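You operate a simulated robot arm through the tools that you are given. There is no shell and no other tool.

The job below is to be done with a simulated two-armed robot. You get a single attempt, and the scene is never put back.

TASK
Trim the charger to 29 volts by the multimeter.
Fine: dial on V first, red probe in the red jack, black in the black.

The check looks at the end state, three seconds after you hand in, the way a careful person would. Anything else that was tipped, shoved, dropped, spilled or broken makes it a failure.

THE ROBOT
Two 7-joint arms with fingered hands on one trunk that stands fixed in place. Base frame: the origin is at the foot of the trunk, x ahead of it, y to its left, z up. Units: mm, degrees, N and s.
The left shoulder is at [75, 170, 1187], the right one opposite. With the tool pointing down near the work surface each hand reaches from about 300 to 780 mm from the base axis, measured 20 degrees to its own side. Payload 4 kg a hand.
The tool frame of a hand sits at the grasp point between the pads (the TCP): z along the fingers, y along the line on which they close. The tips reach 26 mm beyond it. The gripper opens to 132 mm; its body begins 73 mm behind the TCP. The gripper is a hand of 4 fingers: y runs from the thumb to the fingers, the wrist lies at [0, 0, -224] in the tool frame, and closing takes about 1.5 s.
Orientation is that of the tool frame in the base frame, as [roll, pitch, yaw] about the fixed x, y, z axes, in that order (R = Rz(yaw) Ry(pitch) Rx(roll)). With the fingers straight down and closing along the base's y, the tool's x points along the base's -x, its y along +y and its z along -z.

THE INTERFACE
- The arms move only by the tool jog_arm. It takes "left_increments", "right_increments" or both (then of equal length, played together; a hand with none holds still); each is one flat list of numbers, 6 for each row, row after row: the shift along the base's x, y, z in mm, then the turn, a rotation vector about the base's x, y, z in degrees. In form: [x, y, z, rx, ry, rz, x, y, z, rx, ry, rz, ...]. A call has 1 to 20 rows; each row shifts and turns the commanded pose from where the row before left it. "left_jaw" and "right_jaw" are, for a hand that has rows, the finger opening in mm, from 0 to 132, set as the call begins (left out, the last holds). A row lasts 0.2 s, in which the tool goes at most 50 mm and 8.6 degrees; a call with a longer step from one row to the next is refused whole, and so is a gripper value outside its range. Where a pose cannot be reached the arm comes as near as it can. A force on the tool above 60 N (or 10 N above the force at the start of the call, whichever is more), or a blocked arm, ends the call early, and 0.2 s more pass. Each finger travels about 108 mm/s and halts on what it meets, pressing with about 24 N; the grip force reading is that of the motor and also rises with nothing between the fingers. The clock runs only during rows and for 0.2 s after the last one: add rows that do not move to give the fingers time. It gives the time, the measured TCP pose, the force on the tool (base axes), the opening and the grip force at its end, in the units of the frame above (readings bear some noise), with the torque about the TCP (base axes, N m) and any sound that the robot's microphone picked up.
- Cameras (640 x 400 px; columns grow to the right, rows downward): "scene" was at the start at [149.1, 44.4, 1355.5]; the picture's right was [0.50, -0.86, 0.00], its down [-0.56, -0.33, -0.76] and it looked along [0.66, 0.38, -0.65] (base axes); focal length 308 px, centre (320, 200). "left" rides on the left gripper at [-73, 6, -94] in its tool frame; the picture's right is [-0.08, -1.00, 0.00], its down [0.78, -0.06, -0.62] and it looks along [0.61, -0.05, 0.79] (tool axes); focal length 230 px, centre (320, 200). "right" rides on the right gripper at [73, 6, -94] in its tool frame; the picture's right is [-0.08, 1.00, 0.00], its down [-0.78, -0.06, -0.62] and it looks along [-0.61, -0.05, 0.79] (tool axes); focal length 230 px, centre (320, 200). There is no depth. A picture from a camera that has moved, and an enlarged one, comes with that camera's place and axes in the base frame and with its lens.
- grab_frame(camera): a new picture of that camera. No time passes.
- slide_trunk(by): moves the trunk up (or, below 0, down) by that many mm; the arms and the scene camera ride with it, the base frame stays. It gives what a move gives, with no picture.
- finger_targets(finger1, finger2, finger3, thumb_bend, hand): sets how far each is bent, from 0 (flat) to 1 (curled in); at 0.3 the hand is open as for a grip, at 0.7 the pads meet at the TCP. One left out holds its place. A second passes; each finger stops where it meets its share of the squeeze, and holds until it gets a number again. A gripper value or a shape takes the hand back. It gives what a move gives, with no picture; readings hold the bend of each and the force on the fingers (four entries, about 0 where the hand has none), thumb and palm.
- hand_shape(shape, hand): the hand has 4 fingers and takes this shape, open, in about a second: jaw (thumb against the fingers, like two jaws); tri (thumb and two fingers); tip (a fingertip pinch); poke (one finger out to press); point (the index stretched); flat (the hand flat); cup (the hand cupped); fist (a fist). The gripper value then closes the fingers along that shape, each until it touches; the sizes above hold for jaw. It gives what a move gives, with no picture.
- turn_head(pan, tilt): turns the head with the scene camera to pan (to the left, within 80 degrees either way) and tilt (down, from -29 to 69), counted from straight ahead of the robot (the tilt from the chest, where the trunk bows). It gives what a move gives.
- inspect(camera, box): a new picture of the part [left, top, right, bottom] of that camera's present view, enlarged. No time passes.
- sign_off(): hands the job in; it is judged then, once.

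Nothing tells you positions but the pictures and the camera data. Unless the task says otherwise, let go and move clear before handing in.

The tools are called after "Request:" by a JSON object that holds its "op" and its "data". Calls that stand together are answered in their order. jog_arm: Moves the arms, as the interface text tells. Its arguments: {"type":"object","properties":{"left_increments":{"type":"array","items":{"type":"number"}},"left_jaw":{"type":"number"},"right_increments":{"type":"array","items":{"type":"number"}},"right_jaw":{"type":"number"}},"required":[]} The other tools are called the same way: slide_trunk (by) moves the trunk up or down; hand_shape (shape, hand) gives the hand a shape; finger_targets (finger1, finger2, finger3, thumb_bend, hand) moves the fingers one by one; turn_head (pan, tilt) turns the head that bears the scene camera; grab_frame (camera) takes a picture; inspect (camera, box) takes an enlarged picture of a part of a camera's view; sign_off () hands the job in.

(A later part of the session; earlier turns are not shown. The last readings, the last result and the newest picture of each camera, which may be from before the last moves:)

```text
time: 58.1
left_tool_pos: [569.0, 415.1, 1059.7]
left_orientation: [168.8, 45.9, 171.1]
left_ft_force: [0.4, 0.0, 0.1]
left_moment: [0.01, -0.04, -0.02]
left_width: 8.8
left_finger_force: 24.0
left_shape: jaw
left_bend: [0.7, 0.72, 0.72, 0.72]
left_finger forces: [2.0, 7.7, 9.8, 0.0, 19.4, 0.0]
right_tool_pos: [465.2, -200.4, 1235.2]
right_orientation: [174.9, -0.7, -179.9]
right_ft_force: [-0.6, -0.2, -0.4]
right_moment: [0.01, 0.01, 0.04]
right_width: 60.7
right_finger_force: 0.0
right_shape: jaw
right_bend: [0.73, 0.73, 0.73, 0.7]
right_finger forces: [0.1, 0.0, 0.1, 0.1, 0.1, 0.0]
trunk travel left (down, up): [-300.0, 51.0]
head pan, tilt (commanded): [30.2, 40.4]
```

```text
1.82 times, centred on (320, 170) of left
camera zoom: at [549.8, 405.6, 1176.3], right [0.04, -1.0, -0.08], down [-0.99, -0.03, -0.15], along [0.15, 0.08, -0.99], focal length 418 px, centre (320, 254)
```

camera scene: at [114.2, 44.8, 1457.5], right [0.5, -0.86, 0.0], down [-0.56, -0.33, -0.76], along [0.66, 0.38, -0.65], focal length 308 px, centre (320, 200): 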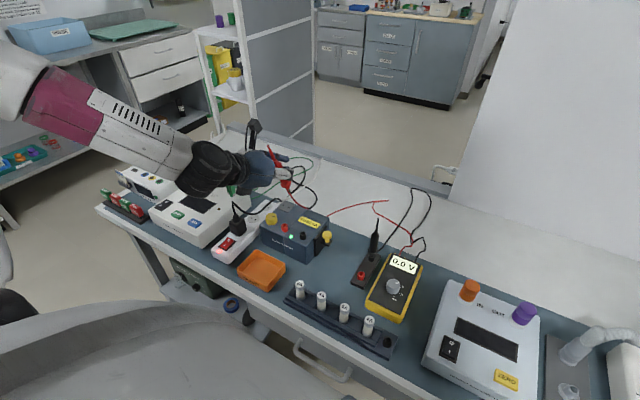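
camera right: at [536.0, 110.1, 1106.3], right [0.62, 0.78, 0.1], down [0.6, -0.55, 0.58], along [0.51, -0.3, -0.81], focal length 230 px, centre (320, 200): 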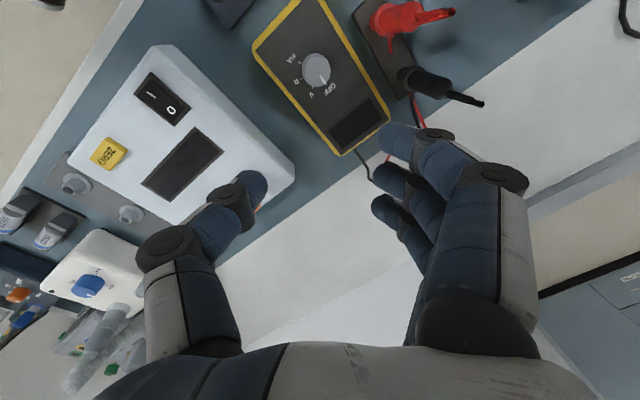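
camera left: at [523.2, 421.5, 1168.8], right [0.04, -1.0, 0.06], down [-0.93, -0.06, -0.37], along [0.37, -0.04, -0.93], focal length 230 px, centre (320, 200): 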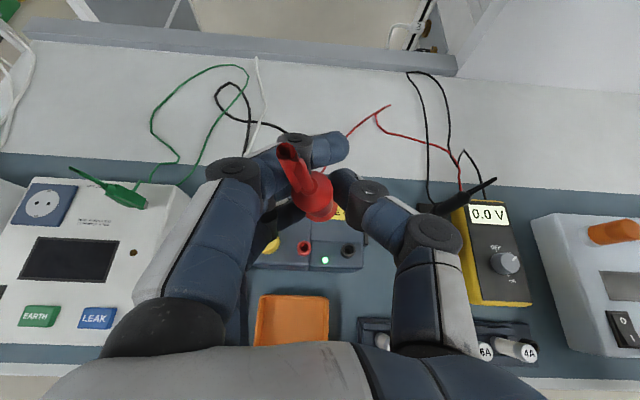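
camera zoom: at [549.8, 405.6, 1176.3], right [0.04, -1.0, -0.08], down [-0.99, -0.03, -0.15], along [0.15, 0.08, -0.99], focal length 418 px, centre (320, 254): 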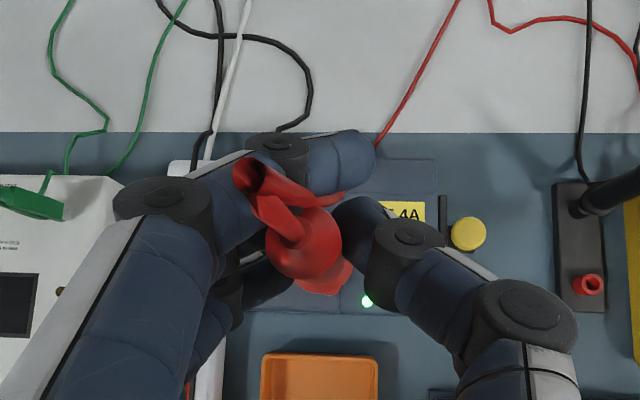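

The probe is now vertical (axis ≈ (570, 419), pin end at z≈974), and the red jack is consistently at (577, 424, 862) in four views. I'll shift over it, descend to about 15 mm above, and check.

Request:
{"op": "jog_arm", "data": {"left_increments": [3.5, 2.8, 0, 0, 0, 0, 3.5, 2.8, 0, 0, 0, 0, 0, 0, -12, 0, 0, 0, 0, 0, -15, 0, 0, 0, 0, 0, -15, 0, 0, 0, 0, 0, -15, 0, 0, 0, 0, 0, -15, 0, 0, 0, 0, 0, -12, 0, 0, 0, 0, 0, -8, 0, 0, 0, 0, 0, 0, 0, 0, 0]}}

Request:
{"op": "inspect", "data": {"camera": "scene", "box": [230, 140, 350, 250]}}

Request:
{"op": "inspect", "data": {"camera": "left", "box": [220, 60, 420, 280]}}

```text
time: 60.3
left_tool_pos: [573.7, 420.4, 967.3]
left_orientation: [168.8, 46.2, 171.0]
left_ft_force: [0.3, -0.6, -1.4]
left_moment: [0.01, 0.0, -0.02]
left_width: 8.5
left_finger_force: 23.7
left_shape: jaw
left_bend: [0.7, 0.72, 0.72, 0.72]
left_finger forces: [1.9, 7.7, 9.9, 0.1, 19.3, 0.0]
right_tool_pos: [466.4, -201.8, 1235.4]
right_orientation: [174.9, -0.7, -179.9]
right_ft_force: [-0.2, -0.1, -0.1]
right_moment: [-0.01, -0.04, 0.03]
right_width: 60.7
right_finger_force: 0.2
right_shape: jaw
right_bend: [0.73, 0.73, 0.73, 0.7]
right_finger forces: [0.0, 0.0, 0.1, 0.0, 0.1, 0.1]
trunk travel left (down, up): [-300.0, 51.0]
head pan, tilt (commanded): [30.2, 40.4]
```

```text
3.64 times, centred on (290, 195) of scene
camera zoom: at [114.5, 44.4, 1457.5], right [0.5, -0.86, 0.0], down [-0.56, -0.33, -0.76], along [0.66, 0.38, -0.65], focal length 1119 px, centre (429, 218)
```

zoom: 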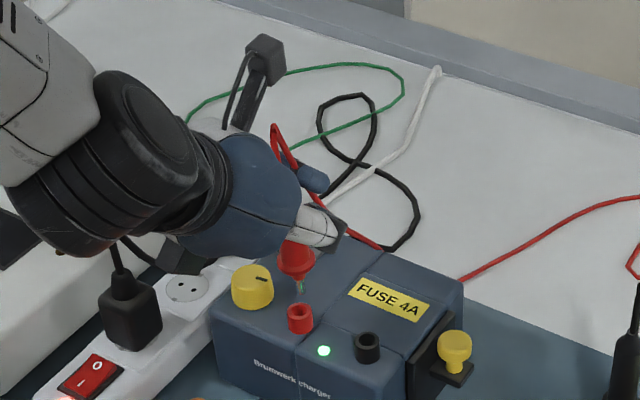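

```text
1.82 times, centred on (320, 170) of left
camera zoom: at [555.1, 411.3, 1084.7], right [0.04, -1.0, -0.08], down [-0.99, -0.03, -0.15], along [0.15, 0.08, -0.99], focal length 418 px, centre (320, 254)
```

zoom: 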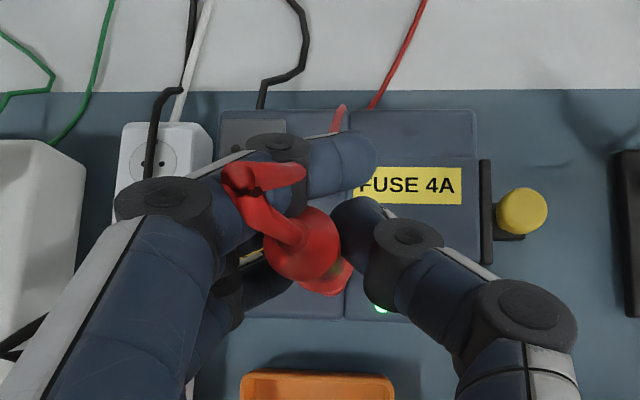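

Request:
{"op": "inspect", "data": {"camera": "scene", "box": [290, 195, 335, 240]}}

Request:
{"op": "inspect", "data": {"camera": "left", "box": [260, 130, 380, 250]}}

```text
8.89 times, centred on (312, 218) of scene
camera zoom: at [114.5, 44.4, 1457.5], right [0.5, -0.86, 0.0], down [-0.56, -0.33, -0.76], along [0.66, 0.38, -0.65], focal length 2736 px, centre (387, 44)
```

zoom: 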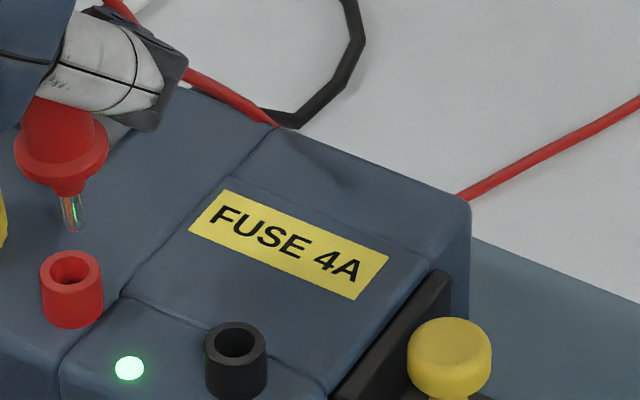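

```text
3.33 times, centred on (320, 190) of left
camera zoom: at [555.1, 411.3, 1084.7], right [0.04, -1.0, -0.08], down [-0.99, -0.03, -0.15], along [0.15, 0.08, -0.99], focal length 767 px, centre (320, 233)
```

zoom: 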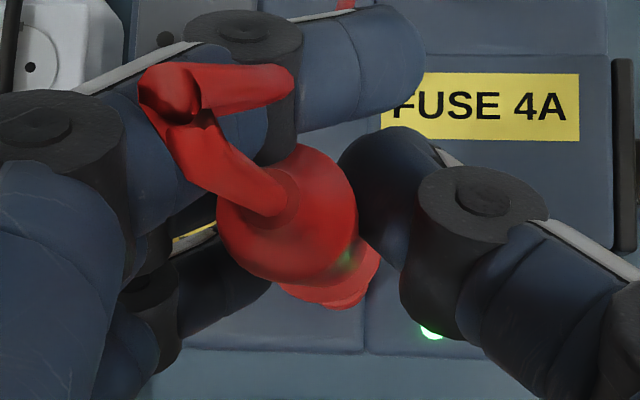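

The zoom shows the pin clearly: it leans about 3° and sits about 2.5 mm to the right of the hole. I'll correct the lean and the offset together and look again.

Request:
{"op": "jog_arm", "data": {"left_increments": [1.2, -0.7, 0, 1.3, 0.75, 0, 1.1, -0.7, 0, 1.3, 0.75, 0, 0, 0, -4, 0, 0, 0, 0, 0, 0, 0, 0, 0, 0, 0, 0, 0, 0, 0]}}

Request:
{"op": "inspect", "data": {"camera": "scene", "box": [290, 195, 335, 240]}}

Request:
{"op": "inspect", "data": {"camera": "left", "box": [260, 130, 380, 250]}}

```text
time: 61.5
left_tool_pos: [577.4, 419.0, 962.8]
left_orientation: [165.5, 44.2, 168.8]
left_ft_force: [-0.3, 0.0, -0.4]
left_moment: [0.03, 0.03, -0.02]
left_width: 8.4
left_finger_force: 24.1
left_shape: jaw
left_bend: [0.7, 0.72, 0.72, 0.72]
left_finger forces: [1.7, 7.7, 9.8, 0.0, 19.4, 0.0]
right_tool_pos: [466.6, -202.0, 1236.5]
right_orientation: [174.9, -0.7, -179.8]
right_ft_force: [-1.0, -0.3, 0.1]
right_moment: [0.0, -0.01, -0.03]
right_width: 60.7
right_finger_force: 0.1
right_shape: jaw
right_bend: [0.73, 0.73, 0.73, 0.7]
right_finger forces: [0.0, 0.0, 0.1, 0.1, 0.1, 0.1]
trunk travel left (down, up): [-300.0, 51.0]
head pan, tilt (commanded): [30.2, 40.4]
```

```text
8.89 times, centred on (312, 218) of scene
camera zoom: at [114.5, 44.6, 1457.5], right [0.5, -0.86, 0.0], down [-0.56, -0.33, -0.76], along [0.66, 0.38, -0.65], focal length 2736 px, centre (387, 44)
```

zoom: 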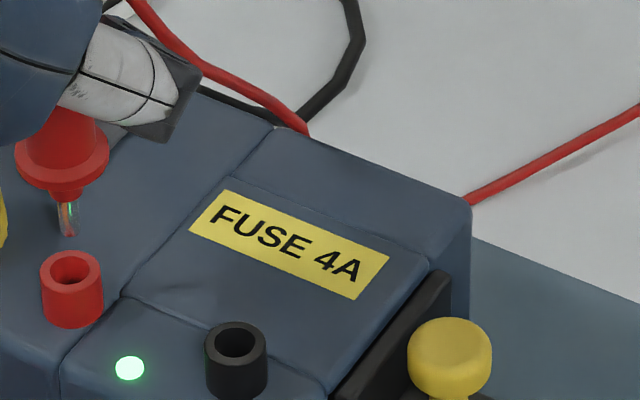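

```text
3.33 times, centred on (320, 190) of left
camera zoom: at [560.9, 404.8, 1080.6], right [0.04, -0.99, -0.12], down [-0.99, -0.02, -0.13], along [0.12, 0.13, -0.98], focal length 767 px, centre (320, 233)
```

zoom: 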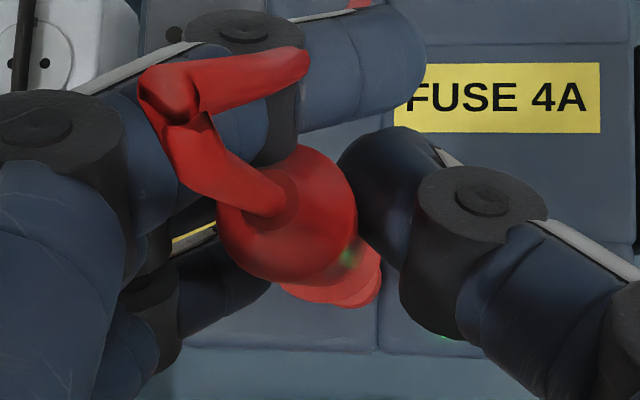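

The pin is now vertical and lined up with the hole in the scene view. I'll descend in small steps, watching the force.

Request:
{"op": "jog_arm", "data": {"left_increments": [0, 0, -4, 0, 0, 0, 0, 0, -4, 0, 0, 0, 0, 0, -3, 0, 0, 0, 0, 0, 0, 0, 0, 0]}}

Request:
{"op": "inspect", "data": {"camera": "scene", "box": [290, 195, 335, 240]}}

```text
time: 62.5
left_tool_pos: [577.3, 419.7, 952.7]
left_orientation: [165.6, 44.1, 168.7]
left_ft_force: [0.3, -0.2, 0.7]
left_moment: [0.02, 0.03, -0.02]
left_width: 8.5
left_finger_force: 24.2
left_shape: jaw
left_bend: [0.7, 0.72, 0.72, 0.72]
left_finger forces: [1.6, 7.8, 10.0, 0.1, 19.4, 0.1]
right_tool_pos: [465.8, -201.3, 1238.1]
right_orientation: [175.0, -0.7, -179.9]
right_ft_force: [0.5, -0.3, 0.6]
right_moment: [0.02, 0.01, 0.0]
right_width: 60.6
right_finger_force: 0.1
right_shape: jaw
right_bend: [0.73, 0.73, 0.73, 0.7]
right_finger forces: [0.1, 0.1, 0.0, 0.0, 0.0, 0.1]
trunk travel left (down, up): [-300.0, 51.0]
head pan, tilt (commanded): [30.2, 40.4]
```

```text
8.89 times, centred on (312, 218) of scene
camera zoom: at [114.4, 44.4, 1457.5], right [0.5, -0.86, 0.0], down [-0.56, -0.33, -0.76], along [0.66, 0.38, -0.65], focal length 2736 px, centre (387, 44)
```

zoom: 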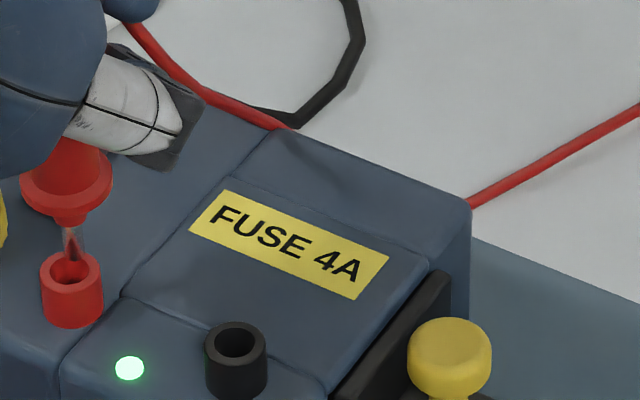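

The pin tip is entering the mouth of the hole. I'll nudge about 1 mm left and go on down in small steps.

Request:
{"op": "jog_arm", "data": {"left_increments": [-0.3, 0.8, -2, 0, 0, 0, 0, 0, -2, 0, 0, 0, 0, 0, -2, 0, 0, 0, 0, 0, 0, 0, 0, 0]}}

Request:
{"op": "inspect", "data": {"camera": "scene", "box": [290, 195, 335, 240]}}

```text
time: 63.5
left_tool_pos: [577.6, 419.5, 950.1]
left_orientation: [165.5, 44.3, 168.7]
left_ft_force: [-0.6, 0.4, 26.3]
left_moment: [0.25, -0.01, 0.06]
left_width: 10.1
left_finger_force: 24.6
left_shape: jaw
left_bend: [0.7, 0.72, 0.72, 0.73]
left_finger forces: [4.0, 9.0, 13.7, 0.0, 22.8, 0.0]
right_tool_pos: [463.6, -202.0, 1236.0]
right_orientation: [174.9, -0.5, -179.9]
right_ft_force: [-0.3, -0.1, 0.3]
right_moment: [0.02, -0.01, 0.01]
right_width: 60.6
right_finger_force: 0.1
right_shape: jaw
right_bend: [0.73, 0.73, 0.73, 0.7]
right_finger forces: [0.0, 0.0, 0.0, 0.0, 0.1, 0.0]
trunk travel left (down, up): [-300.0, 51.0]
head pan, tilt (commanded): [30.2, 40.4]
```

```text
8.89 times, centred on (312, 218) of scene
camera zoom: at [112.0, 42.8, 1457.9], right [0.5, -0.86, 0.0], down [-0.56, -0.33, -0.76], along [0.66, 0.38, -0.65], focal length 2736 px, centre (387, 44)
```

zoom: 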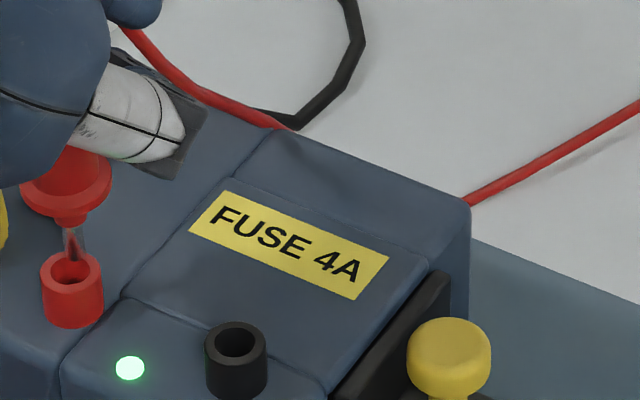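

Contact of about 26 N: the pin is on the far rim, about 3 mm too far forward. I'll lift off, shift back 3 mm and look.

Request:
{"op": "jog_arm", "data": {"left_increments": [0, 0, 4, 0, 0, 0, 0, 0, 4, 0, 0, 0, -1.6, 0, 0, 0, 0, 0, -1.6, 0, 0, 0, 0, 0, 0, 0, 0, 0, 0, 0]}}

Request:
{"op": "inspect", "data": {"camera": "scene", "box": [290, 195, 335, 240]}}

Request:
{"op": "inspect", "data": {"camera": "left", "box": [260, 130, 380, 250]}}

```text
time: 64.7
left_tool_pos: [572.5, 420.3, 954.7]
left_orientation: [165.6, 44.2, 168.8]
left_ft_force: [-0.3, -0.3, -0.5]
left_moment: [-0.02, -0.01, -0.01]
left_width: 9.0
left_finger_force: 24.0
left_shape: jaw
left_bend: [0.7, 0.71, 0.72, 0.73]
left_finger forces: [1.3, 8.1, 10.3, 0.0, 19.1, 0.0]
right_tool_pos: [465.2, -202.4, 1234.9]
right_orientation: [174.9, -0.8, -179.8]
right_ft_force: [0.8, -0.4, -0.2]
right_moment: [-0.02, 0.01, 0.0]
right_width: 60.8
right_finger_force: 0.0
right_shape: jaw
right_bend: [0.73, 0.73, 0.73, 0.7]
right_finger forces: [0.0, 0.0, 0.0, 0.0, 0.0, 0.0]
trunk travel left (down, up): [-300.0, 51.0]
head pan, tilt (commanded): [30.2, 40.4]
```

```text
8.89 times, centred on (312, 218) of scene
camera zoom: at [114.5, 44.4, 1457.5], right [0.5, -0.86, 0.0], down [-0.56, -0.33, -0.76], along [0.66, 0.38, -0.65], focal length 2736 px, centre (387, 44)
```

zoom: 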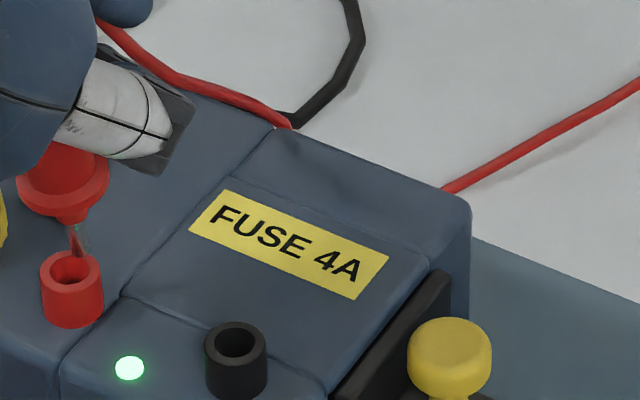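

```text
3.33 times, centred on (320, 190) of left
camera zoom: at [557.9, 404.9, 1070.8], right [0.04, -0.99, -0.12], down [-0.99, -0.02, -0.13], along [0.12, 0.13, -0.98], focal length 767 px, centre (320, 233)
```

zoom: 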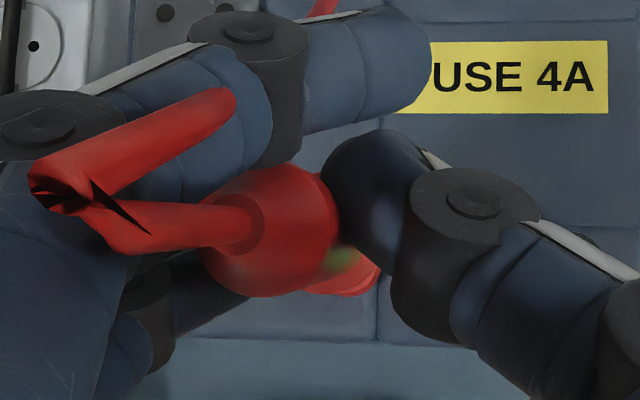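

That push tipped the probe in the grip by about 7°. I'll lift slightly, re-level the probe by rotating the hand and shifting to keep the pin over the hole, then check again.

Request:
{"op": "jog_arm", "data": {"left_increments": [0, 0, 6, 0, 0, 0, 2.3, -0.9, 0, 1.67, 1.53, 0, 2.3, -0.9, 0, 1.67, 1.53, 0, 2.3, -0.8, 0, 1.67, 1.53, 0, 0, 0, 0, 0, 0, 0, 0, 0, 0, 0, 0, 0]}}

Request:
{"op": "inspect", "data": {"camera": "scene", "box": [290, 195, 335, 240]}}

Request:
{"op": "inspect", "data": {"camera": "left", "box": [260, 130, 380, 250]}}

Request:
{"op": "inspect", "data": {"camera": "scene", "box": [230, 140, 350, 250]}}

```text
time: 66.1
left_tool_pos: [581.5, 416.8, 960.6]
left_orientation: [160.4, 38.5, 165.4]
left_ft_force: [0.3, -0.5, -1.0]
left_moment: [-0.03, 0.01, -0.04]
left_width: 9.0
left_finger_force: 23.7
left_shape: jaw
left_bend: [0.7, 0.71, 0.72, 0.73]
left_finger forces: [1.1, 8.1, 10.1, 0.0, 19.0, 0.1]
right_tool_pos: [466.0, -202.9, 1235.7]
right_orientation: [174.9, -0.7, -179.9]
right_ft_force: [0.1, 0.1, 0.1]
right_moment: [0.01, -0.01, 0.04]
right_width: 60.9
right_finger_force: 0.1
right_shape: jaw
right_bend: [0.73, 0.73, 0.73, 0.7]
right_finger forces: [0.0, 0.0, 0.1, 0.0, 0.1, 0.0]
trunk travel left (down, up): [-300.0, 51.0]
head pan, tilt (commanded): [30.2, 40.4]
```

```text
8.89 times, centred on (312, 218) of scene
camera zoom: at [114.7, 44.2, 1457.5], right [0.5, -0.86, 0.0], down [-0.56, -0.33, -0.76], along [0.66, 0.38, -0.65], focal length 2736 px, centre (387, 44)
```

zoom: 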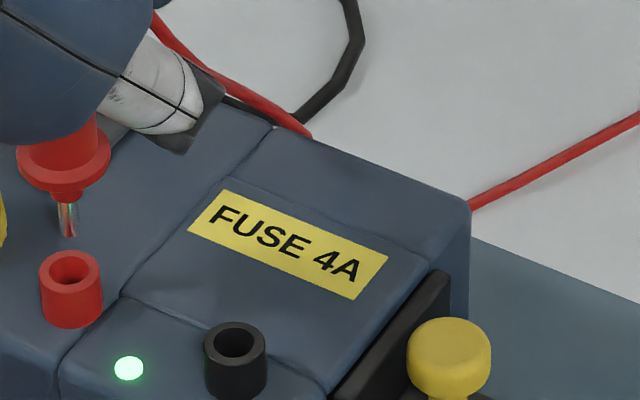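

```text
3.33 times, centred on (320, 190) of left
camera zoom: at [574.5, 391.3, 1075.9], right [0.02, -0.98, -0.21], down [-1.0, -0.01, -0.05], along [0.05, 0.21, -0.98], focal length 767 px, centre (320, 233)
```

zoom: 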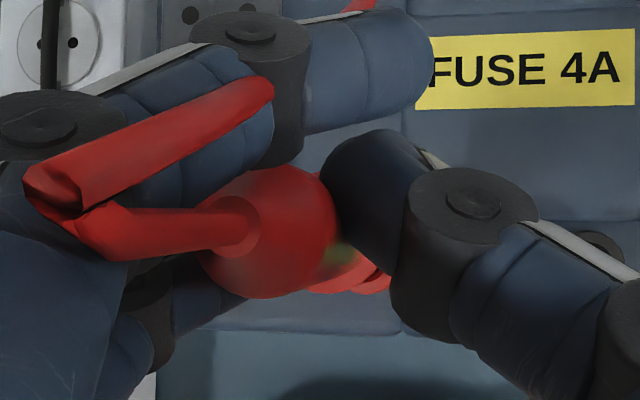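

```text
3.64 times, centred on (290, 195) of scene
camera zoom: at [114.7, 44.2, 1457.5], right [0.5, -0.86, 0.0], down [-0.56, -0.33, -0.76], along [0.66, 0.38, -0.65], focal length 1119 px, centre (429, 218)
```

zoom: 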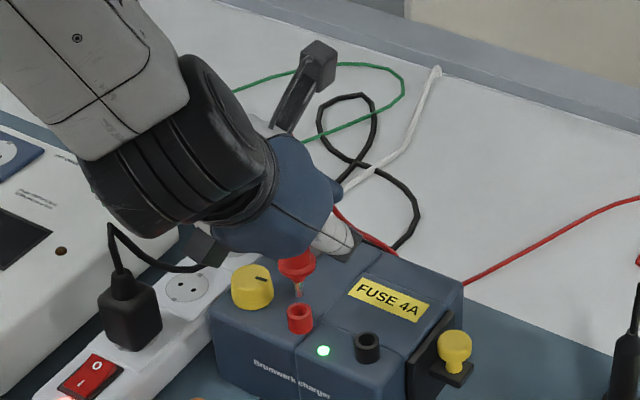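

The probe is vertical again, but comparing views shows the pin about 4 mm too far forward (away from the robot), which explains the rim contact. I'll shift back 4 mm and go down partway.

Request:
{"op": "jog_arm", "data": {"left_increments": [-1.7, -1, 0, 0, 0, 0, -1.7, -1, 0, 0, 0, 0, 0, 0, -3, 0, 0, 0, 0, 0, -3, 0, 0, 0, 0, 0, 0, 0, 0, 0, 0, 0, 0, 0, 0, 0]}}

Request:
{"op": "inspect", "data": {"camera": "scene", "box": [290, 195, 335, 240]}}

```text
time: 67.5
left_tool_pos: [576.5, 415.9, 954.7]
left_orientation: [160.5, 38.5, 165.4]
left_ft_force: [-1.9, 0.6, 0.0]
left_moment: [-0.02, 0.0, 0.01]
left_width: 9.2
left_finger_force: 23.9
left_shape: jaw
left_bend: [0.7, 0.71, 0.72, 0.73]
left_finger forces: [1.1, 8.1, 10.2, 0.1, 19.1, 0.0]
right_tool_pos: [466.8, -201.1, 1235.5]
right_orientation: [174.9, -0.7, -179.9]
right_ft_force: [-0.2, -0.3, 0.9]
right_moment: [0.01, -0.01, 0.0]
right_width: 60.9
right_finger_force: 0.1
right_shape: jaw
right_bend: [0.73, 0.73, 0.73, 0.7]
right_finger forces: [0.1, 0.0, 0.0, 0.0, 0.1, 0.0]
trunk travel left (down, up): [-300.0, 51.0]
head pan, tilt (commanded): [30.2, 40.4]
```

```text
8.89 times, centred on (312, 218) of scene
camera zoom: at [114.5, 44.5, 1457.5], right [0.5, -0.86, 0.0], down [-0.56, -0.33, -0.76], along [0.66, 0.38, -0.65], focal length 2736 px, centre (387, 44)
```

zoom: 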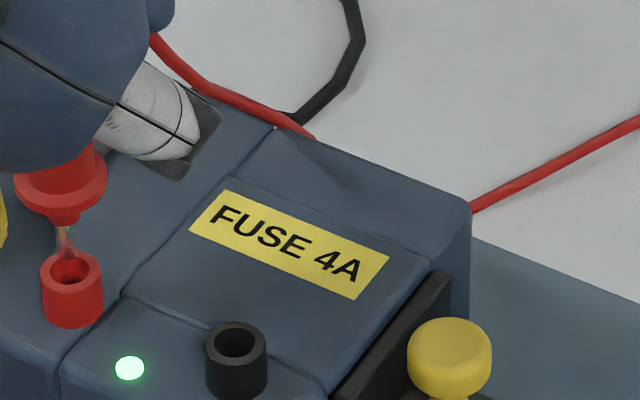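

Request:
{"op": "jog_arm", "data": {"left_increments": [0, 0, -2, 0, 0, 0, 0, 0, -2, 0, 0, 0, 0, 0, -1, 0, 0, 0, 0, 0, 0, 0, 0, 0]}}

Request:
{"op": "inspect", "data": {"camera": "scene", "box": [290, 195, 335, 240]}}

```text
time: 68.5
left_tool_pos: [576.0, 415.5, 950.4]
left_orientation: [160.4, 38.7, 165.2]
left_ft_force: [-0.3, -0.5, 10.4]
left_moment: [0.1, -0.06, -0.02]
left_width: 8.6
left_finger_force: 24.3
left_shape: jaw
left_bend: [0.7, 0.71, 0.72, 0.73]
left_finger forces: [1.7, 8.4, 11.9, 0.1, 20.8, 0.1]
right_tool_pos: [465.2, -202.5, 1235.7]
right_orientation: [174.9, -0.7, -179.9]
right_ft_force: [-0.5, 0.0, -0.2]
right_moment: [0.01, 0.02, 0.0]
right_width: 60.8
right_finger_force: 0.1
right_shape: jaw
right_bend: [0.73, 0.73, 0.73, 0.7]
right_finger forces: [0.1, 0.1, 0.0, 0.1, 0.1, 0.0]
trunk travel left (down, up): [-300.0, 51.0]
head pan, tilt (commanded): [30.2, 40.4]
```

```text
8.89 times, centred on (312, 218) of scene
camera zoom: at [113.4, 43.6, 1457.7], right [0.5, -0.86, 0.0], down [-0.56, -0.33, -0.76], along [0.66, 0.38, -0.65], focal length 2736 px, centre (387, 44)
```

zoom: 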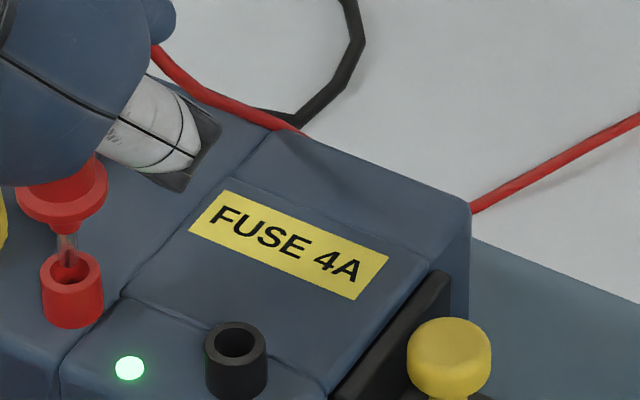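

Request:
{"op": "inspect", "data": {"camera": "scene", "box": [292, 215, 312, 235]}}

```text
16.00 times, centred on (302, 225) of scene
camera zoom: at [113.4, 43.6, 1457.7], right [0.5, -0.86, 0.0], down [-0.56, -0.33, -0.76], along [0.66, 0.38, -0.65], focal length 4925 px, centre (608, -200)
```

zoom: 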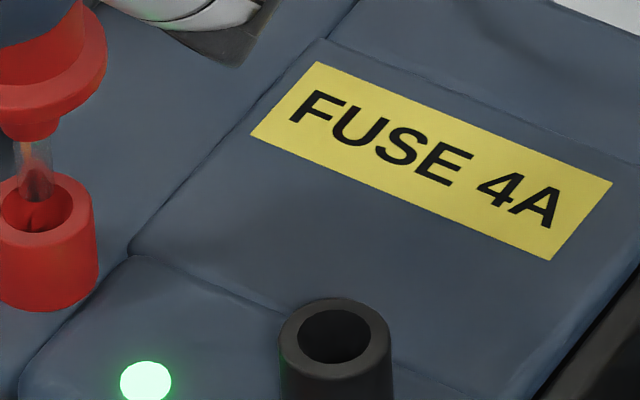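

The close-up shows the pin resting on the far rim of the hole, still about 4 mm too far forward. I'll lift 3 mm, shift back, and look again.

Request:
{"op": "jog_arm", "data": {"left_increments": [0, 0, 4, 0, 0, 0, -1.7, -1, 0, 0, 0, 0, -1.7, -1, 0, 0, 0, 0, 0, 0, 0, 0, 0, 0, 0, 0, 0, 0, 0, 0]}}

Request:
{"op": "inspect", "data": {"camera": "scene", "box": [292, 215, 312, 235]}}

Request:
{"op": "inspect", "data": {"camera": "left", "box": [260, 130, 380, 250]}}

```text
time: 69.7
left_tool_pos: [573.8, 414.0, 953.2]
left_orientation: [160.5, 38.5, 165.4]
left_ft_force: [0.1, 0.4, -0.4]
left_moment: [0.03, -0.01, 0.02]
left_width: 8.7
left_finger_force: 23.9
left_shape: jaw
left_bend: [0.7, 0.71, 0.71, 0.73]
left_finger forces: [0.8, 8.3, 10.2, 0.0, 19.0, 0.1]
right_tool_pos: [465.6, -201.0, 1235.6]
right_orientation: [174.9, -0.7, -179.9]
right_ft_force: [0.6, 0.5, 0.1]
right_moment: [0.01, -0.01, 0.05]
right_width: 60.5
right_finger_force: 0.1
right_shape: jaw
right_bend: [0.73, 0.73, 0.73, 0.7]
right_finger forces: [0.0, 0.0, 0.1, 0.0, 0.0, 0.0]
trunk travel left (down, up): [-300.0, 51.0]
head pan, tilt (commanded): [30.2, 40.4]
```

```text
16.00 times, centred on (302, 225) of scene
camera zoom: at [114.5, 44.5, 1457.5], right [0.5, -0.86, 0.0], down [-0.56, -0.33, -0.76], along [0.66, 0.38, -0.65], focal length 4925 px, centre (608, -200)
```

zoom: 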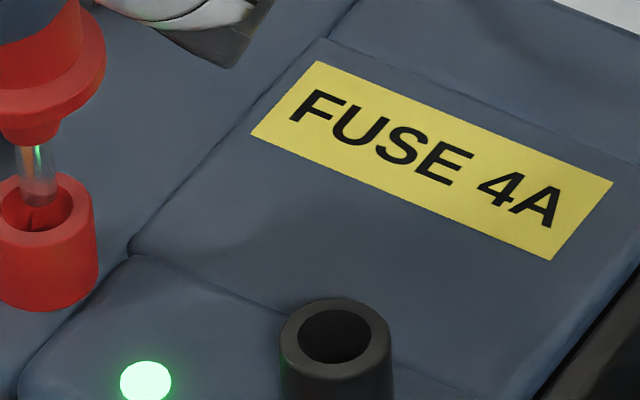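

```text
3.33 times, centred on (320, 190) of left
camera zoom: at [567.0, 388.8, 1069.1], right [0.02, -0.98, -0.21], down [-1.0, -0.01, -0.05], along [0.05, 0.21, -0.98], focal length 767 px, centre (320, 233)
```

zoom: 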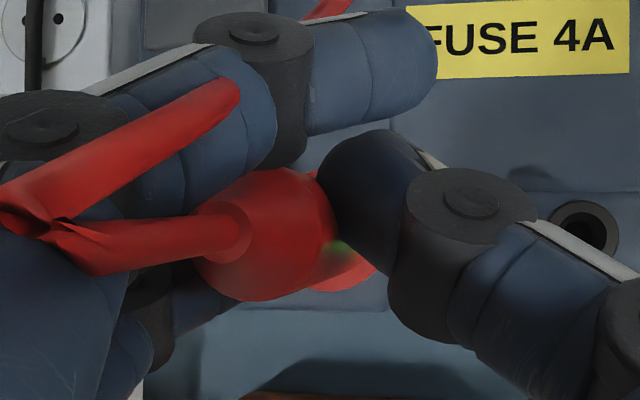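

Request:
{"op": "jog_arm", "data": {"left_increments": [0, 0, -2, 0, 0, 0, 0, 0, -2, 0, 0, 0, 0, 0, 0, 0, 0, 0]}}

Request:
{"op": "inspect", "data": {"camera": "scene", "box": [292, 215, 312, 235]}}

```text
time: 70.5
left_tool_pos: [574.2, 413.5, 948.4]
left_orientation: [160.5, 38.6, 165.5]
left_ft_force: [-0.3, 0.2, -0.3]
left_moment: [0.0, -0.01, 0.01]
left_width: 9.0
left_finger_force: 23.7
left_shape: jaw
left_bend: [0.7, 0.71, 0.71, 0.73]
left_finger forces: [0.7, 8.3, 10.4, 0.0, 19.0, 0.0]
right_tool_pos: [465.5, -201.1, 1236.4]
right_orientation: [174.9, -0.8, -179.9]
right_ft_force: [0.2, -0.1, 0.4]
right_moment: [-0.04, 0.02, 0.01]
right_width: 60.9
right_finger_force: 0.1
right_shape: jaw
right_bend: [0.73, 0.73, 0.73, 0.7]
right_finger forces: [0.1, 0.1, 0.0, 0.0, 0.0, 0.0]
trunk travel left (down, up): [-300.0, 51.0]
head pan, tilt (commanded): [30.2, 40.4]
```

```text
16.00 times, centred on (302, 225) of scene
camera zoom: at [114.5, 44.5, 1457.5], right [0.5, -0.86, 0.0], down [-0.56, -0.33, -0.76], along [0.66, 0.38, -0.65], focal length 4925 px, centre (608, -200)
```

zoom: 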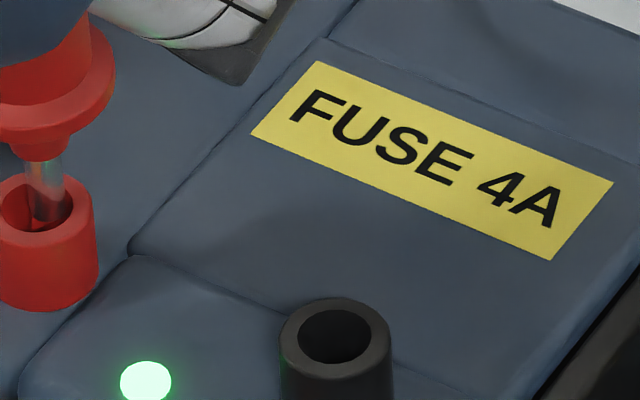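

The pin is now inside the mouth with no force, slightly to the right of centre. I'll nudge it left 1.5 mm and continue down gently.

Request:
{"op": "jog_arm", "data": {"left_increments": [-0.6, 1.2, 0, 0, 0, 0, 0, 0, -2, 0, 0, 0, 0, 0, -2, 0, 0, 0, 0, 0, 0, 0, 0, 0]}}

Request:
{"op": "inspect", "data": {"camera": "scene", "box": [292, 215, 312, 235]}}

```text
time: 71.5
left_tool_pos: [573.4, 414.0, 945.1]
left_orientation: [160.5, 38.4, 165.2]
left_ft_force: [-0.2, -0.5, -0.9]
left_moment: [0.0, 0.02, -0.01]
left_width: 8.5
left_finger_force: 24.0
left_shape: jaw
left_bend: [0.7, 0.71, 0.71, 0.73]
left_finger forces: [0.7, 8.3, 10.5, 0.0, 19.0, 0.1]
right_tool_pos: [465.7, -201.2, 1236.2]
right_orientation: [174.9, -0.8, -179.9]
right_ft_force: [-0.5, 0.8, 0.1]
right_moment: [0.0, -0.01, 0.0]
right_width: 60.6
right_finger_force: 0.0
right_shape: jaw
right_bend: [0.73, 0.73, 0.73, 0.7]
right_finger forces: [0.0, 0.0, 0.0, 0.1, 0.0, 0.0]
trunk travel left (down, up): [-300.0, 51.0]
head pan, tilt (commanded): [30.2, 40.4]
```

```text
16.00 times, centred on (302, 225) of scene
camera zoom: at [114.5, 44.4, 1457.5], right [0.5, -0.86, 0.0], down [-0.56, -0.33, -0.76], along [0.66, 0.38, -0.65], focal length 4925 px, centre (608, -200)
```

zoom: 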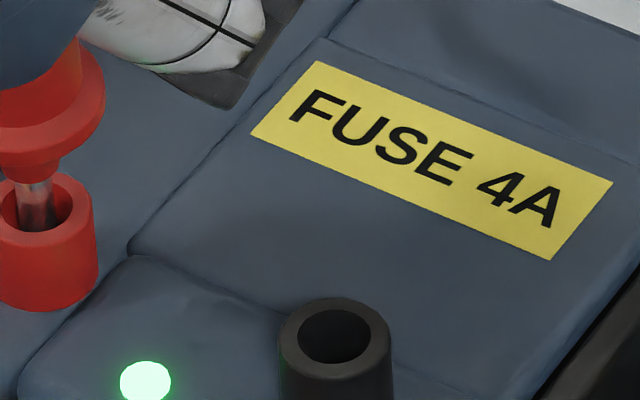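

The pin is in the hole and moving freely. I'll continue down in 2 mm steps.

Request:
{"op": "jog_arm", "data": {"left_increments": [0, 0, -2, 0, 0, 0, 0, 0, -2, 0, 0, 0, 0, 0, 0, 0, 0, 0]}}

Request:
{"op": "inspect", "data": {"camera": "scene", "box": [285, 200, 315, 235]}}

```text
time: 72.3
left_tool_pos: [573.3, 415.0, 941.7]
left_orientation: [160.5, 38.5, 165.4]
left_ft_force: [-0.3, -0.4, 0.1]
left_moment: [0.02, 0.05, -0.01]
left_width: 8.7
left_finger_force: 24.1
left_shape: jaw
left_bend: [0.7, 0.71, 0.71, 0.73]
left_finger forces: [0.8, 8.1, 10.5, 0.0, 19.2, 0.0]
right_tool_pos: [465.9, -201.2, 1236.3]
right_orientation: [174.9, -0.8, -179.9]
right_ft_force: [0.0, 0.4, 0.0]
right_moment: [0.02, -0.02, -0.02]
right_width: 60.7
right_finger_force: 0.0
right_shape: jaw
right_bend: [0.73, 0.73, 0.73, 0.7]
right_finger forces: [0.1, 0.0, 0.0, 0.0, 0.0, 0.0]
trunk travel left (down, up): [-300.0, 51.0]
head pan, tilt (commanded): [30.2, 40.4]
```

```text
11.43 times, centred on (300, 218) of scene
camera zoom: at [114.6, 44.5, 1457.5], right [0.5, -0.86, 0.0], down [-0.56, -0.33, -0.76], along [0.66, 0.38, -0.65], focal length 3518 px, centre (549, 0)
```

zoom: 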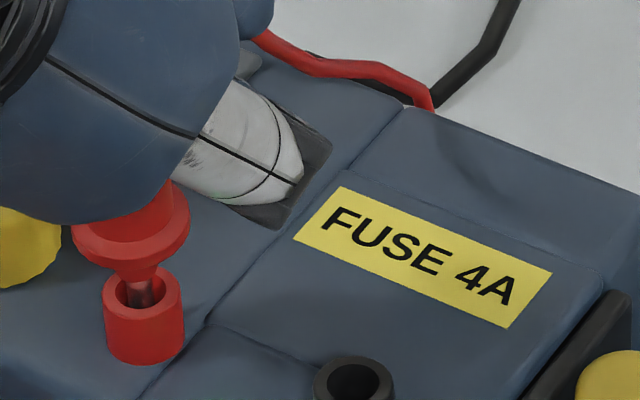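

Request:
{"op": "jog_arm", "data": {"left_increments": [0, 0, -2, 0, 0, 0, 0, 0, -2, 0, 0, 0, 0, 0, 0, 0, 0, 0]}}

Request:
{"op": "inspect", "data": {"camera": "scene", "box": [285, 200, 315, 235]}}

```text
time: 73.1
left_tool_pos: [573.4, 413.9, 938.9]
left_orientation: [160.5, 38.5, 165.4]
left_ft_force: [-0.9, 0.0, 0.6]
left_moment: [0.02, 0.01, 0.02]
left_width: 8.5
left_finger_force: 24.0
left_shape: jaw
left_bend: [0.7, 0.71, 0.71, 0.73]
left_finger forces: [0.7, 8.3, 10.7, 0.1, 19.4, 0.0]
right_tool_pos: [466.2, -201.9, 1235.8]
right_orientation: [174.9, -0.7, -179.9]
right_ft_force: [-0.8, 0.2, 0.9]
right_moment: [-0.02, 0.02, -0.02]
right_width: 60.7
right_finger_force: 0.1
right_shape: jaw
right_bend: [0.73, 0.73, 0.73, 0.7]
right_finger forces: [0.0, 0.1, 0.0, 0.1, 0.1, 0.0]
trunk travel left (down, up): [-300.0, 51.0]
head pan, tilt (commanded): [30.2, 40.4]
```

```text
11.43 times, centred on (300, 218) of scene
camera zoom: at [114.5, 44.4, 1457.5], right [0.5, -0.86, 0.0], down [-0.56, -0.33, -0.76], along [0.66, 0.38, -0.65], focal length 3518 px, centre (549, 0)
```

zoom: 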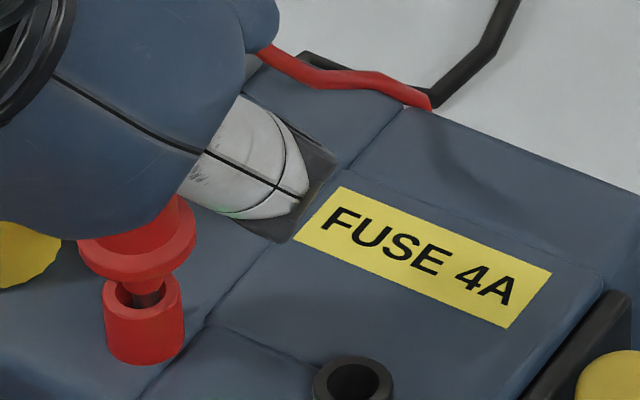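

Request:
{"op": "jog_arm", "data": {"left_increments": [0, 0, -2, 0, 0, 0, 0, 0, -2, 0, 0, 0, 0, 0, 0, 0, 0, 0]}}

Request:
{"op": "inspect", "data": {"camera": "scene", "box": [285, 200, 315, 235]}}

```text
time: 73.9
left_tool_pos: [575.7, 416.0, 935.3]
left_orientation: [160.3, 38.6, 165.4]
left_ft_force: [10.7, 3.6, 7.6]
left_moment: [0.14, -0.01, -0.04]
left_width: 8.1
left_finger_force: 23.8
left_shape: jaw
left_bend: [0.7, 0.71, 0.71, 0.73]
left_finger forces: [4.2, 10.0, 12.3, 0.0, 19.7, 0.1]
right_tool_pos: [466.3, -201.4, 1235.0]
right_orientation: [174.9, -0.7, -179.9]
right_ft_force: [0.0, 0.5, -0.4]
right_moment: [-0.01, -0.01, 0.0]
right_width: 60.6
right_finger_force: 0.0
right_shape: jaw
right_bend: [0.73, 0.73, 0.73, 0.7]
right_finger forces: [0.1, 0.1, 0.0, 0.1, 0.0, 0.0]
trunk travel left (down, up): [-300.0, 51.0]
head pan, tilt (commanded): [30.2, 40.4]
```

```text
11.43 times, centred on (300, 218) of scene
camera zoom: at [114.5, 44.0, 1457.6], right [0.5, -0.86, 0.0], down [-0.56, -0.33, -0.76], along [0.66, 0.38, -0.65], focal length 3518 px, centre (549, 0)
```

zoom: 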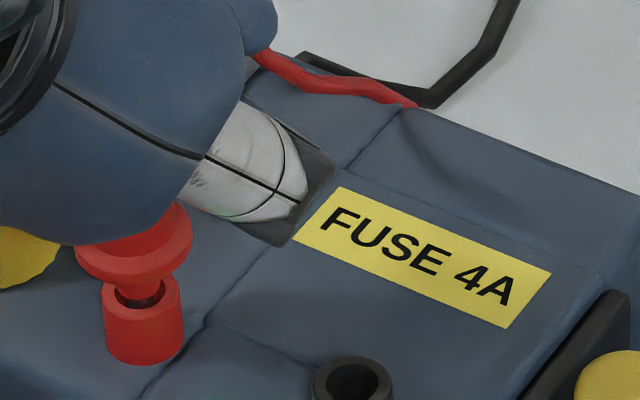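

There is now a sideways reaction (+x), so the jack is centring the pin. I'll follow it, about 2.5 mm in x and 1 mm in y, and continue.

Request:
{"op": "jog_arm", "data": {"left_increments": [1.2, 0.5, 0, 0, 0, 0, 1.2, 0.5, 0, 0, 0, 0, 0, 0, 0, 0, 0, 0]}}

Request:
{"op": "jog_arm", "data": {"left_increments": [0, 0, -2, 0, 0, 0, 0, 0, -1, 0, 0, 0, 0, 0, 0, 0, 0, 0]}}

Request:
{"op": "inspect", "data": {"camera": "scene", "box": [285, 200, 315, 235]}}

```text
time: 74.7
left_tool_pos: [576.1, 414.7, 935.0]
left_orientation: [160.3, 38.5, 165.3]
left_ft_force: [6.4, 2.1, 17.5]
left_moment: [0.22, 0.01, 0.0]
left_width: 8.2
left_finger_force: 24.2
left_shape: jaw
left_bend: [0.7, 0.71, 0.71, 0.73]
left_finger forces: [5.6, 9.2, 13.1, 0.0, 21.1, 0.0]
right_tool_pos: [464.6, -202.4, 1236.6]
right_orientation: [174.9, -0.7, -179.8]
right_ft_force: [0.0, -0.1, 0.2]
right_moment: [0.04, 0.0, 0.02]
right_width: 60.6
right_finger_force: 0.1
right_shape: jaw
right_bend: [0.73, 0.73, 0.73, 0.7]
right_finger forces: [0.0, 0.1, 0.1, 0.0, 0.0, 0.0]
trunk travel left (down, up): [-300.0, 51.0]
head pan, tilt (commanded): [30.2, 40.4]
```

```text
time: 75.5
left_tool_pos: [575.8, 414.3, 933.3]
left_orientation: [160.3, 38.8, 165.3]
left_ft_force: [7.7, -0.8, 29.5]
left_moment: [0.32, -0.04, -0.04]
left_width: 8.9
left_finger_force: 24.1
left_shape: jaw
left_bend: [0.7, 0.71, 0.72, 0.74]
left_finger forces: [7.9, 9.1, 13.4, 0.1, 23.5, 0.1]
right_tool_pos: [463.6, -203.8, 1236.2]
right_orientation: [174.8, -0.7, -179.9]
right_ft_force: [1.0, -0.1, -0.6]
right_moment: [-0.01, -0.03, 0.02]
right_width: 60.4
right_finger_force: 0.1
right_shape: jaw
right_bend: [0.73, 0.73, 0.73, 0.7]
right_finger forces: [0.0, 0.0, 0.0, 0.1, 0.0, 0.0]
trunk travel left (down, up): [-300.0, 51.0]
head pan, tilt (commanded): [30.2, 40.4]
```

```text
11.43 times, centred on (300, 218) of scene
camera zoom: at [112.6, 42.4, 1457.8], right [0.5, -0.86, 0.0], down [-0.56, -0.33, -0.76], along [0.66, 0.38, -0.65], focal length 3518 px, centre (549, 0)
```

zoom: 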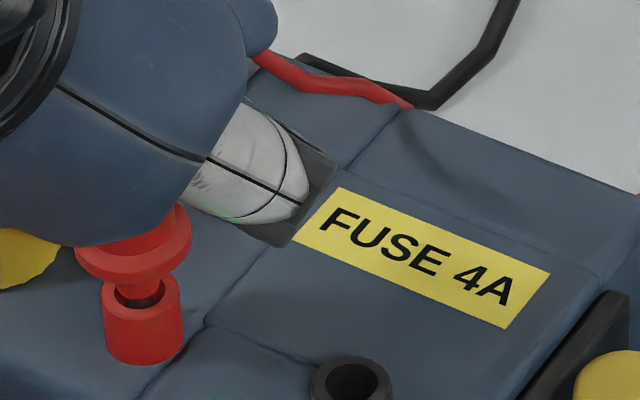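

The probe looks seated: the guard is about 13 mm above the jack rim, and the downward reaction rose to 30 N. I'll ease off the pressure and check the probe's lean before letting go.

Request:
{"op": "jog_arm", "data": {"left_increments": [0, 0, 1.5, 0, 0, 0, 0, 0, 0, 0, 0, 0]}}

Request:
{"op": "inspect", "data": {"camera": "scene", "box": [240, 150, 340, 240]}}

Request:
{"op": "grab_frame", "data": {"camera": "left"}}

```text
time: 76.1
left_tool_pos: [576.6, 414.3, 932.7]
left_orientation: [160.4, 38.7, 165.3]
left_ft_force: [10.5, -0.6, 27.9]
left_moment: [0.31, -0.09, -0.05]
left_width: 8.9
left_finger_force: 23.9
left_shape: jaw
left_bend: [0.7, 0.71, 0.72, 0.74]
left_finger forces: [7.2, 9.5, 12.6, 0.0, 23.8, 0.0]
right_tool_pos: [464.8, -204.2, 1236.5]
right_orientation: [174.9, -0.8, -179.8]
right_ft_force: [0.9, -0.4, 0.8]
right_moment: [-0.01, 0.0, -0.01]
right_width: 60.7
right_finger_force: 0.0
right_shape: jaw
right_bend: [0.73, 0.73, 0.73, 0.7]
right_finger forces: [0.1, 0.0, 0.0, 0.1, 0.0, 0.1]
trunk travel left (down, up): [-300.0, 51.0]
head pan, tilt (commanded): [30.2, 40.4]
```

```text
4.44 times, centred on (290, 195) of scene
camera zoom: at [113.3, 42.6, 1457.7], right [0.5, -0.86, 0.0], down [-0.56, -0.33, -0.76], along [0.66, 0.38, -0.65], focal length 1368 px, centre (453, 222)
```

zoom: 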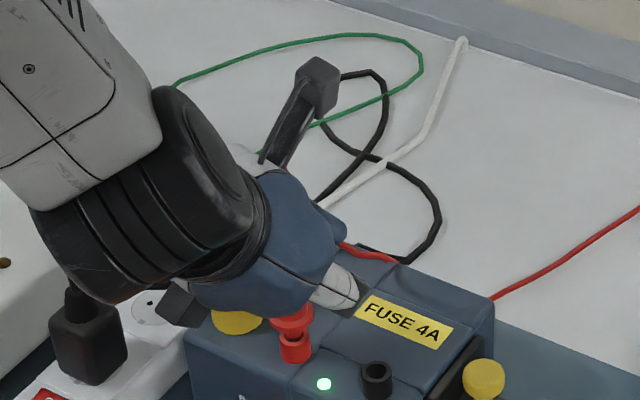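

```text
taken
camera left: at [568.6, 389.4, 1049.7], right [0.02, -0.98, -0.21], down [-1.0, -0.01, -0.05], along [0.05, 0.22, -0.98], focal length 230 px, centre (320, 200)
```

left: 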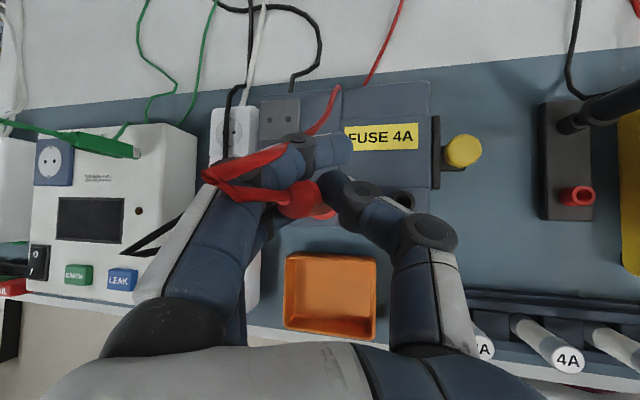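

Request:
{"op": "jog_arm", "data": {"left_increments": [0.8, 0, 1.5, 0, 0, 0, 0, 0, 1, 0, 0, 0, 0, 0, 0, 0, 0, 0]}}

Request:
{"op": "inspect", "data": {"camera": "scene", "box": [285, 200, 315, 235]}}

```text
time: 76.9
left_tool_pos: [576.3, 414.9, 933.8]
left_orientation: [160.4, 38.4, 165.4]
left_ft_force: [7.3, -0.7, 17.8]
left_moment: [0.21, 0.01, -0.03]
left_width: 9.2
left_finger_force: 24.4
left_shape: jaw
left_bend: [0.7, 0.71, 0.72, 0.73]
left_finger forces: [5.2, 8.9, 12.6, 0.0, 22.2, 0.0]
right_tool_pos: [465.3, -202.2, 1234.6]
right_orientation: [174.9, -0.7, -179.9]
right_ft_force: [-0.4, 0.4, -0.4]
right_moment: [0.0, 0.03, -0.01]
right_width: 60.4
right_finger_force: 0.1
right_shape: jaw
right_bend: [0.73, 0.73, 0.73, 0.7]
right_finger forces: [0.0, 0.0, 0.0, 0.0, 0.0, 0.0]
trunk travel left (down, up): [-300.0, 51.0]
head pan, tilt (commanded): [30.2, 40.4]
```

```text
11.43 times, centred on (300, 218) of scene
camera zoom: at [113.8, 43.2, 1457.6], right [0.5, -0.86, 0.0], down [-0.56, -0.33, -0.76], along [0.66, 0.38, -0.65], focal length 3518 px, centre (549, 0)
```

zoom: 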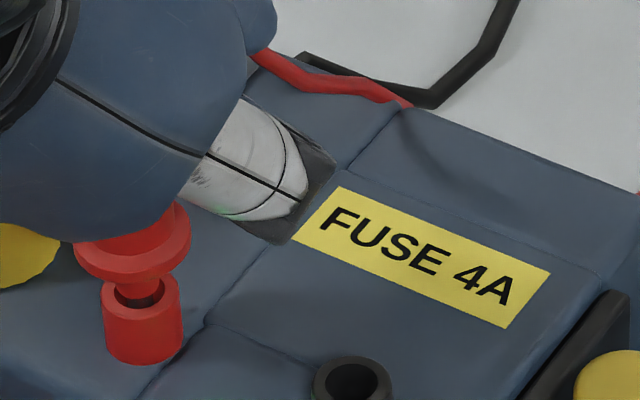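

The probe stays put. I'll ease the last of the pressure off and open the fingers modestly so they clear the knob.

Request:
{"op": "jog_arm", "data": {"left_increments": [0, 0, 1, 0, 0, 0, 0, 0, 0, 0, 0, 0]}}

Request:
{"op": "jog_arm", "data": {"left_increments": [0, 0, 0, 0, 0, 0, 0, 0, 0, 0, 0, 0, 0, 0, 0, 0, 0, 0, 0, 0, 0, 0, 0, 0], "left_jaw": 44}}

Request:
{"op": "grab_frame", "data": {"camera": "left"}}

Request:
{"op": "inspect", "data": {"camera": "scene", "box": [240, 150, 340, 240]}}

```text
time: 77.5
left_tool_pos: [577.1, 415.2, 934.3]
left_orientation: [160.5, 38.3, 165.4]
left_ft_force: [5.4, -1.5, 6.8]
left_moment: [0.09, 0.0, -0.02]
left_width: 8.7
left_finger_force: 24.0
left_shape: jaw
left_bend: [0.7, 0.71, 0.72, 0.73]
left_finger forces: [3.6, 8.2, 11.6, 0.0, 20.7, 0.0]
right_tool_pos: [465.6, -201.9, 1234.1]
right_orientation: [174.9, -0.7, -179.9]
right_ft_force: [0.4, -0.7, -0.3]
right_moment: [-0.01, 0.01, 0.01]
right_width: 60.5
right_finger_force: 0.1
right_shape: jaw
right_bend: [0.73, 0.73, 0.73, 0.7]
right_finger forces: [0.0, 0.1, 0.0, 0.1, 0.0, 0.1]
trunk travel left (down, up): [-300.0, 51.0]
head pan, tilt (commanded): [30.2, 40.4]
```

```text
time: 78.5
left_tool_pos: [576.7, 416.4, 934.9]
left_orientation: [160.5, 38.6, 165.4]
left_ft_force: [-0.1, 0.1, -0.8]
left_moment: [0.02, -0.03, 0.02]
left_width: 43.4
left_finger_force: 0.0
left_shape: jaw
left_bend: [0.73, 0.74, 0.74, 0.7]
left_finger forces: [0.0, 0.0, 0.1, 0.0, 0.0, 0.0]
right_tool_pos: [466.3, -202.3, 1235.0]
right_orientation: [174.8, -0.7, -179.9]
right_ft_force: [-0.6, 0.2, 0.0]
right_moment: [0.0, 0.01, -0.02]
right_width: 60.9
right_finger_force: 0.1
right_shape: jaw
right_bend: [0.73, 0.73, 0.73, 0.7]
right_finger forces: [0.0, 0.0, 0.0, 0.1, 0.0, 0.0]
trunk travel left (down, up): [-300.0, 51.0]
head pan, tilt (commanded): [30.2, 40.4]
```

```text
taken
camera left: at [570.2, 390.5, 1051.4], right [0.02, -0.98, -0.21], down [-1.0, -0.01, -0.05], along [0.05, 0.21, -0.98], focal length 230 px, centre (320, 200)
```

left: 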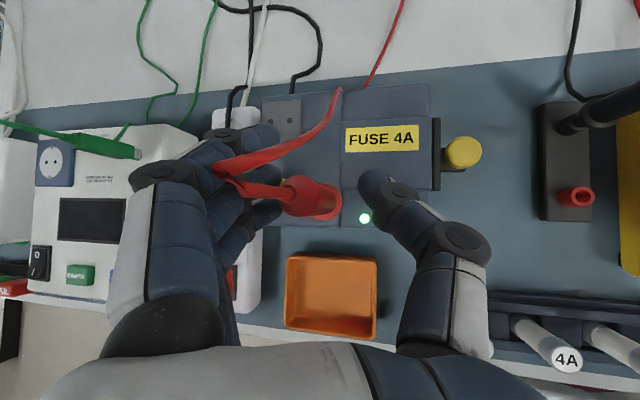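

```text
4.44 times, centred on (290, 195) of scene
camera zoom: at [114.4, 44.3, 1457.5], right [0.5, -0.86, 0.0], down [-0.56, -0.33, -0.76], along [0.66, 0.38, -0.65], focal length 1368 px, centre (453, 222)
```

zoom: 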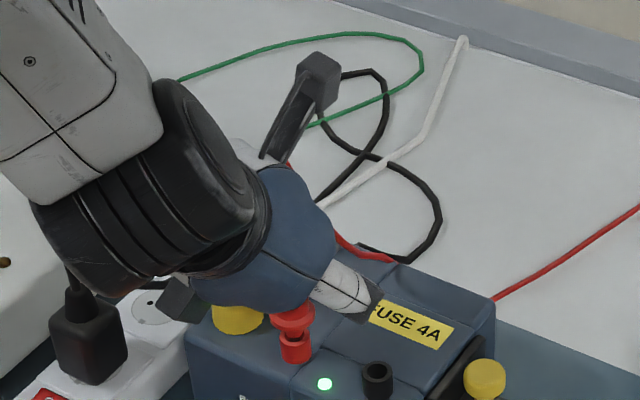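

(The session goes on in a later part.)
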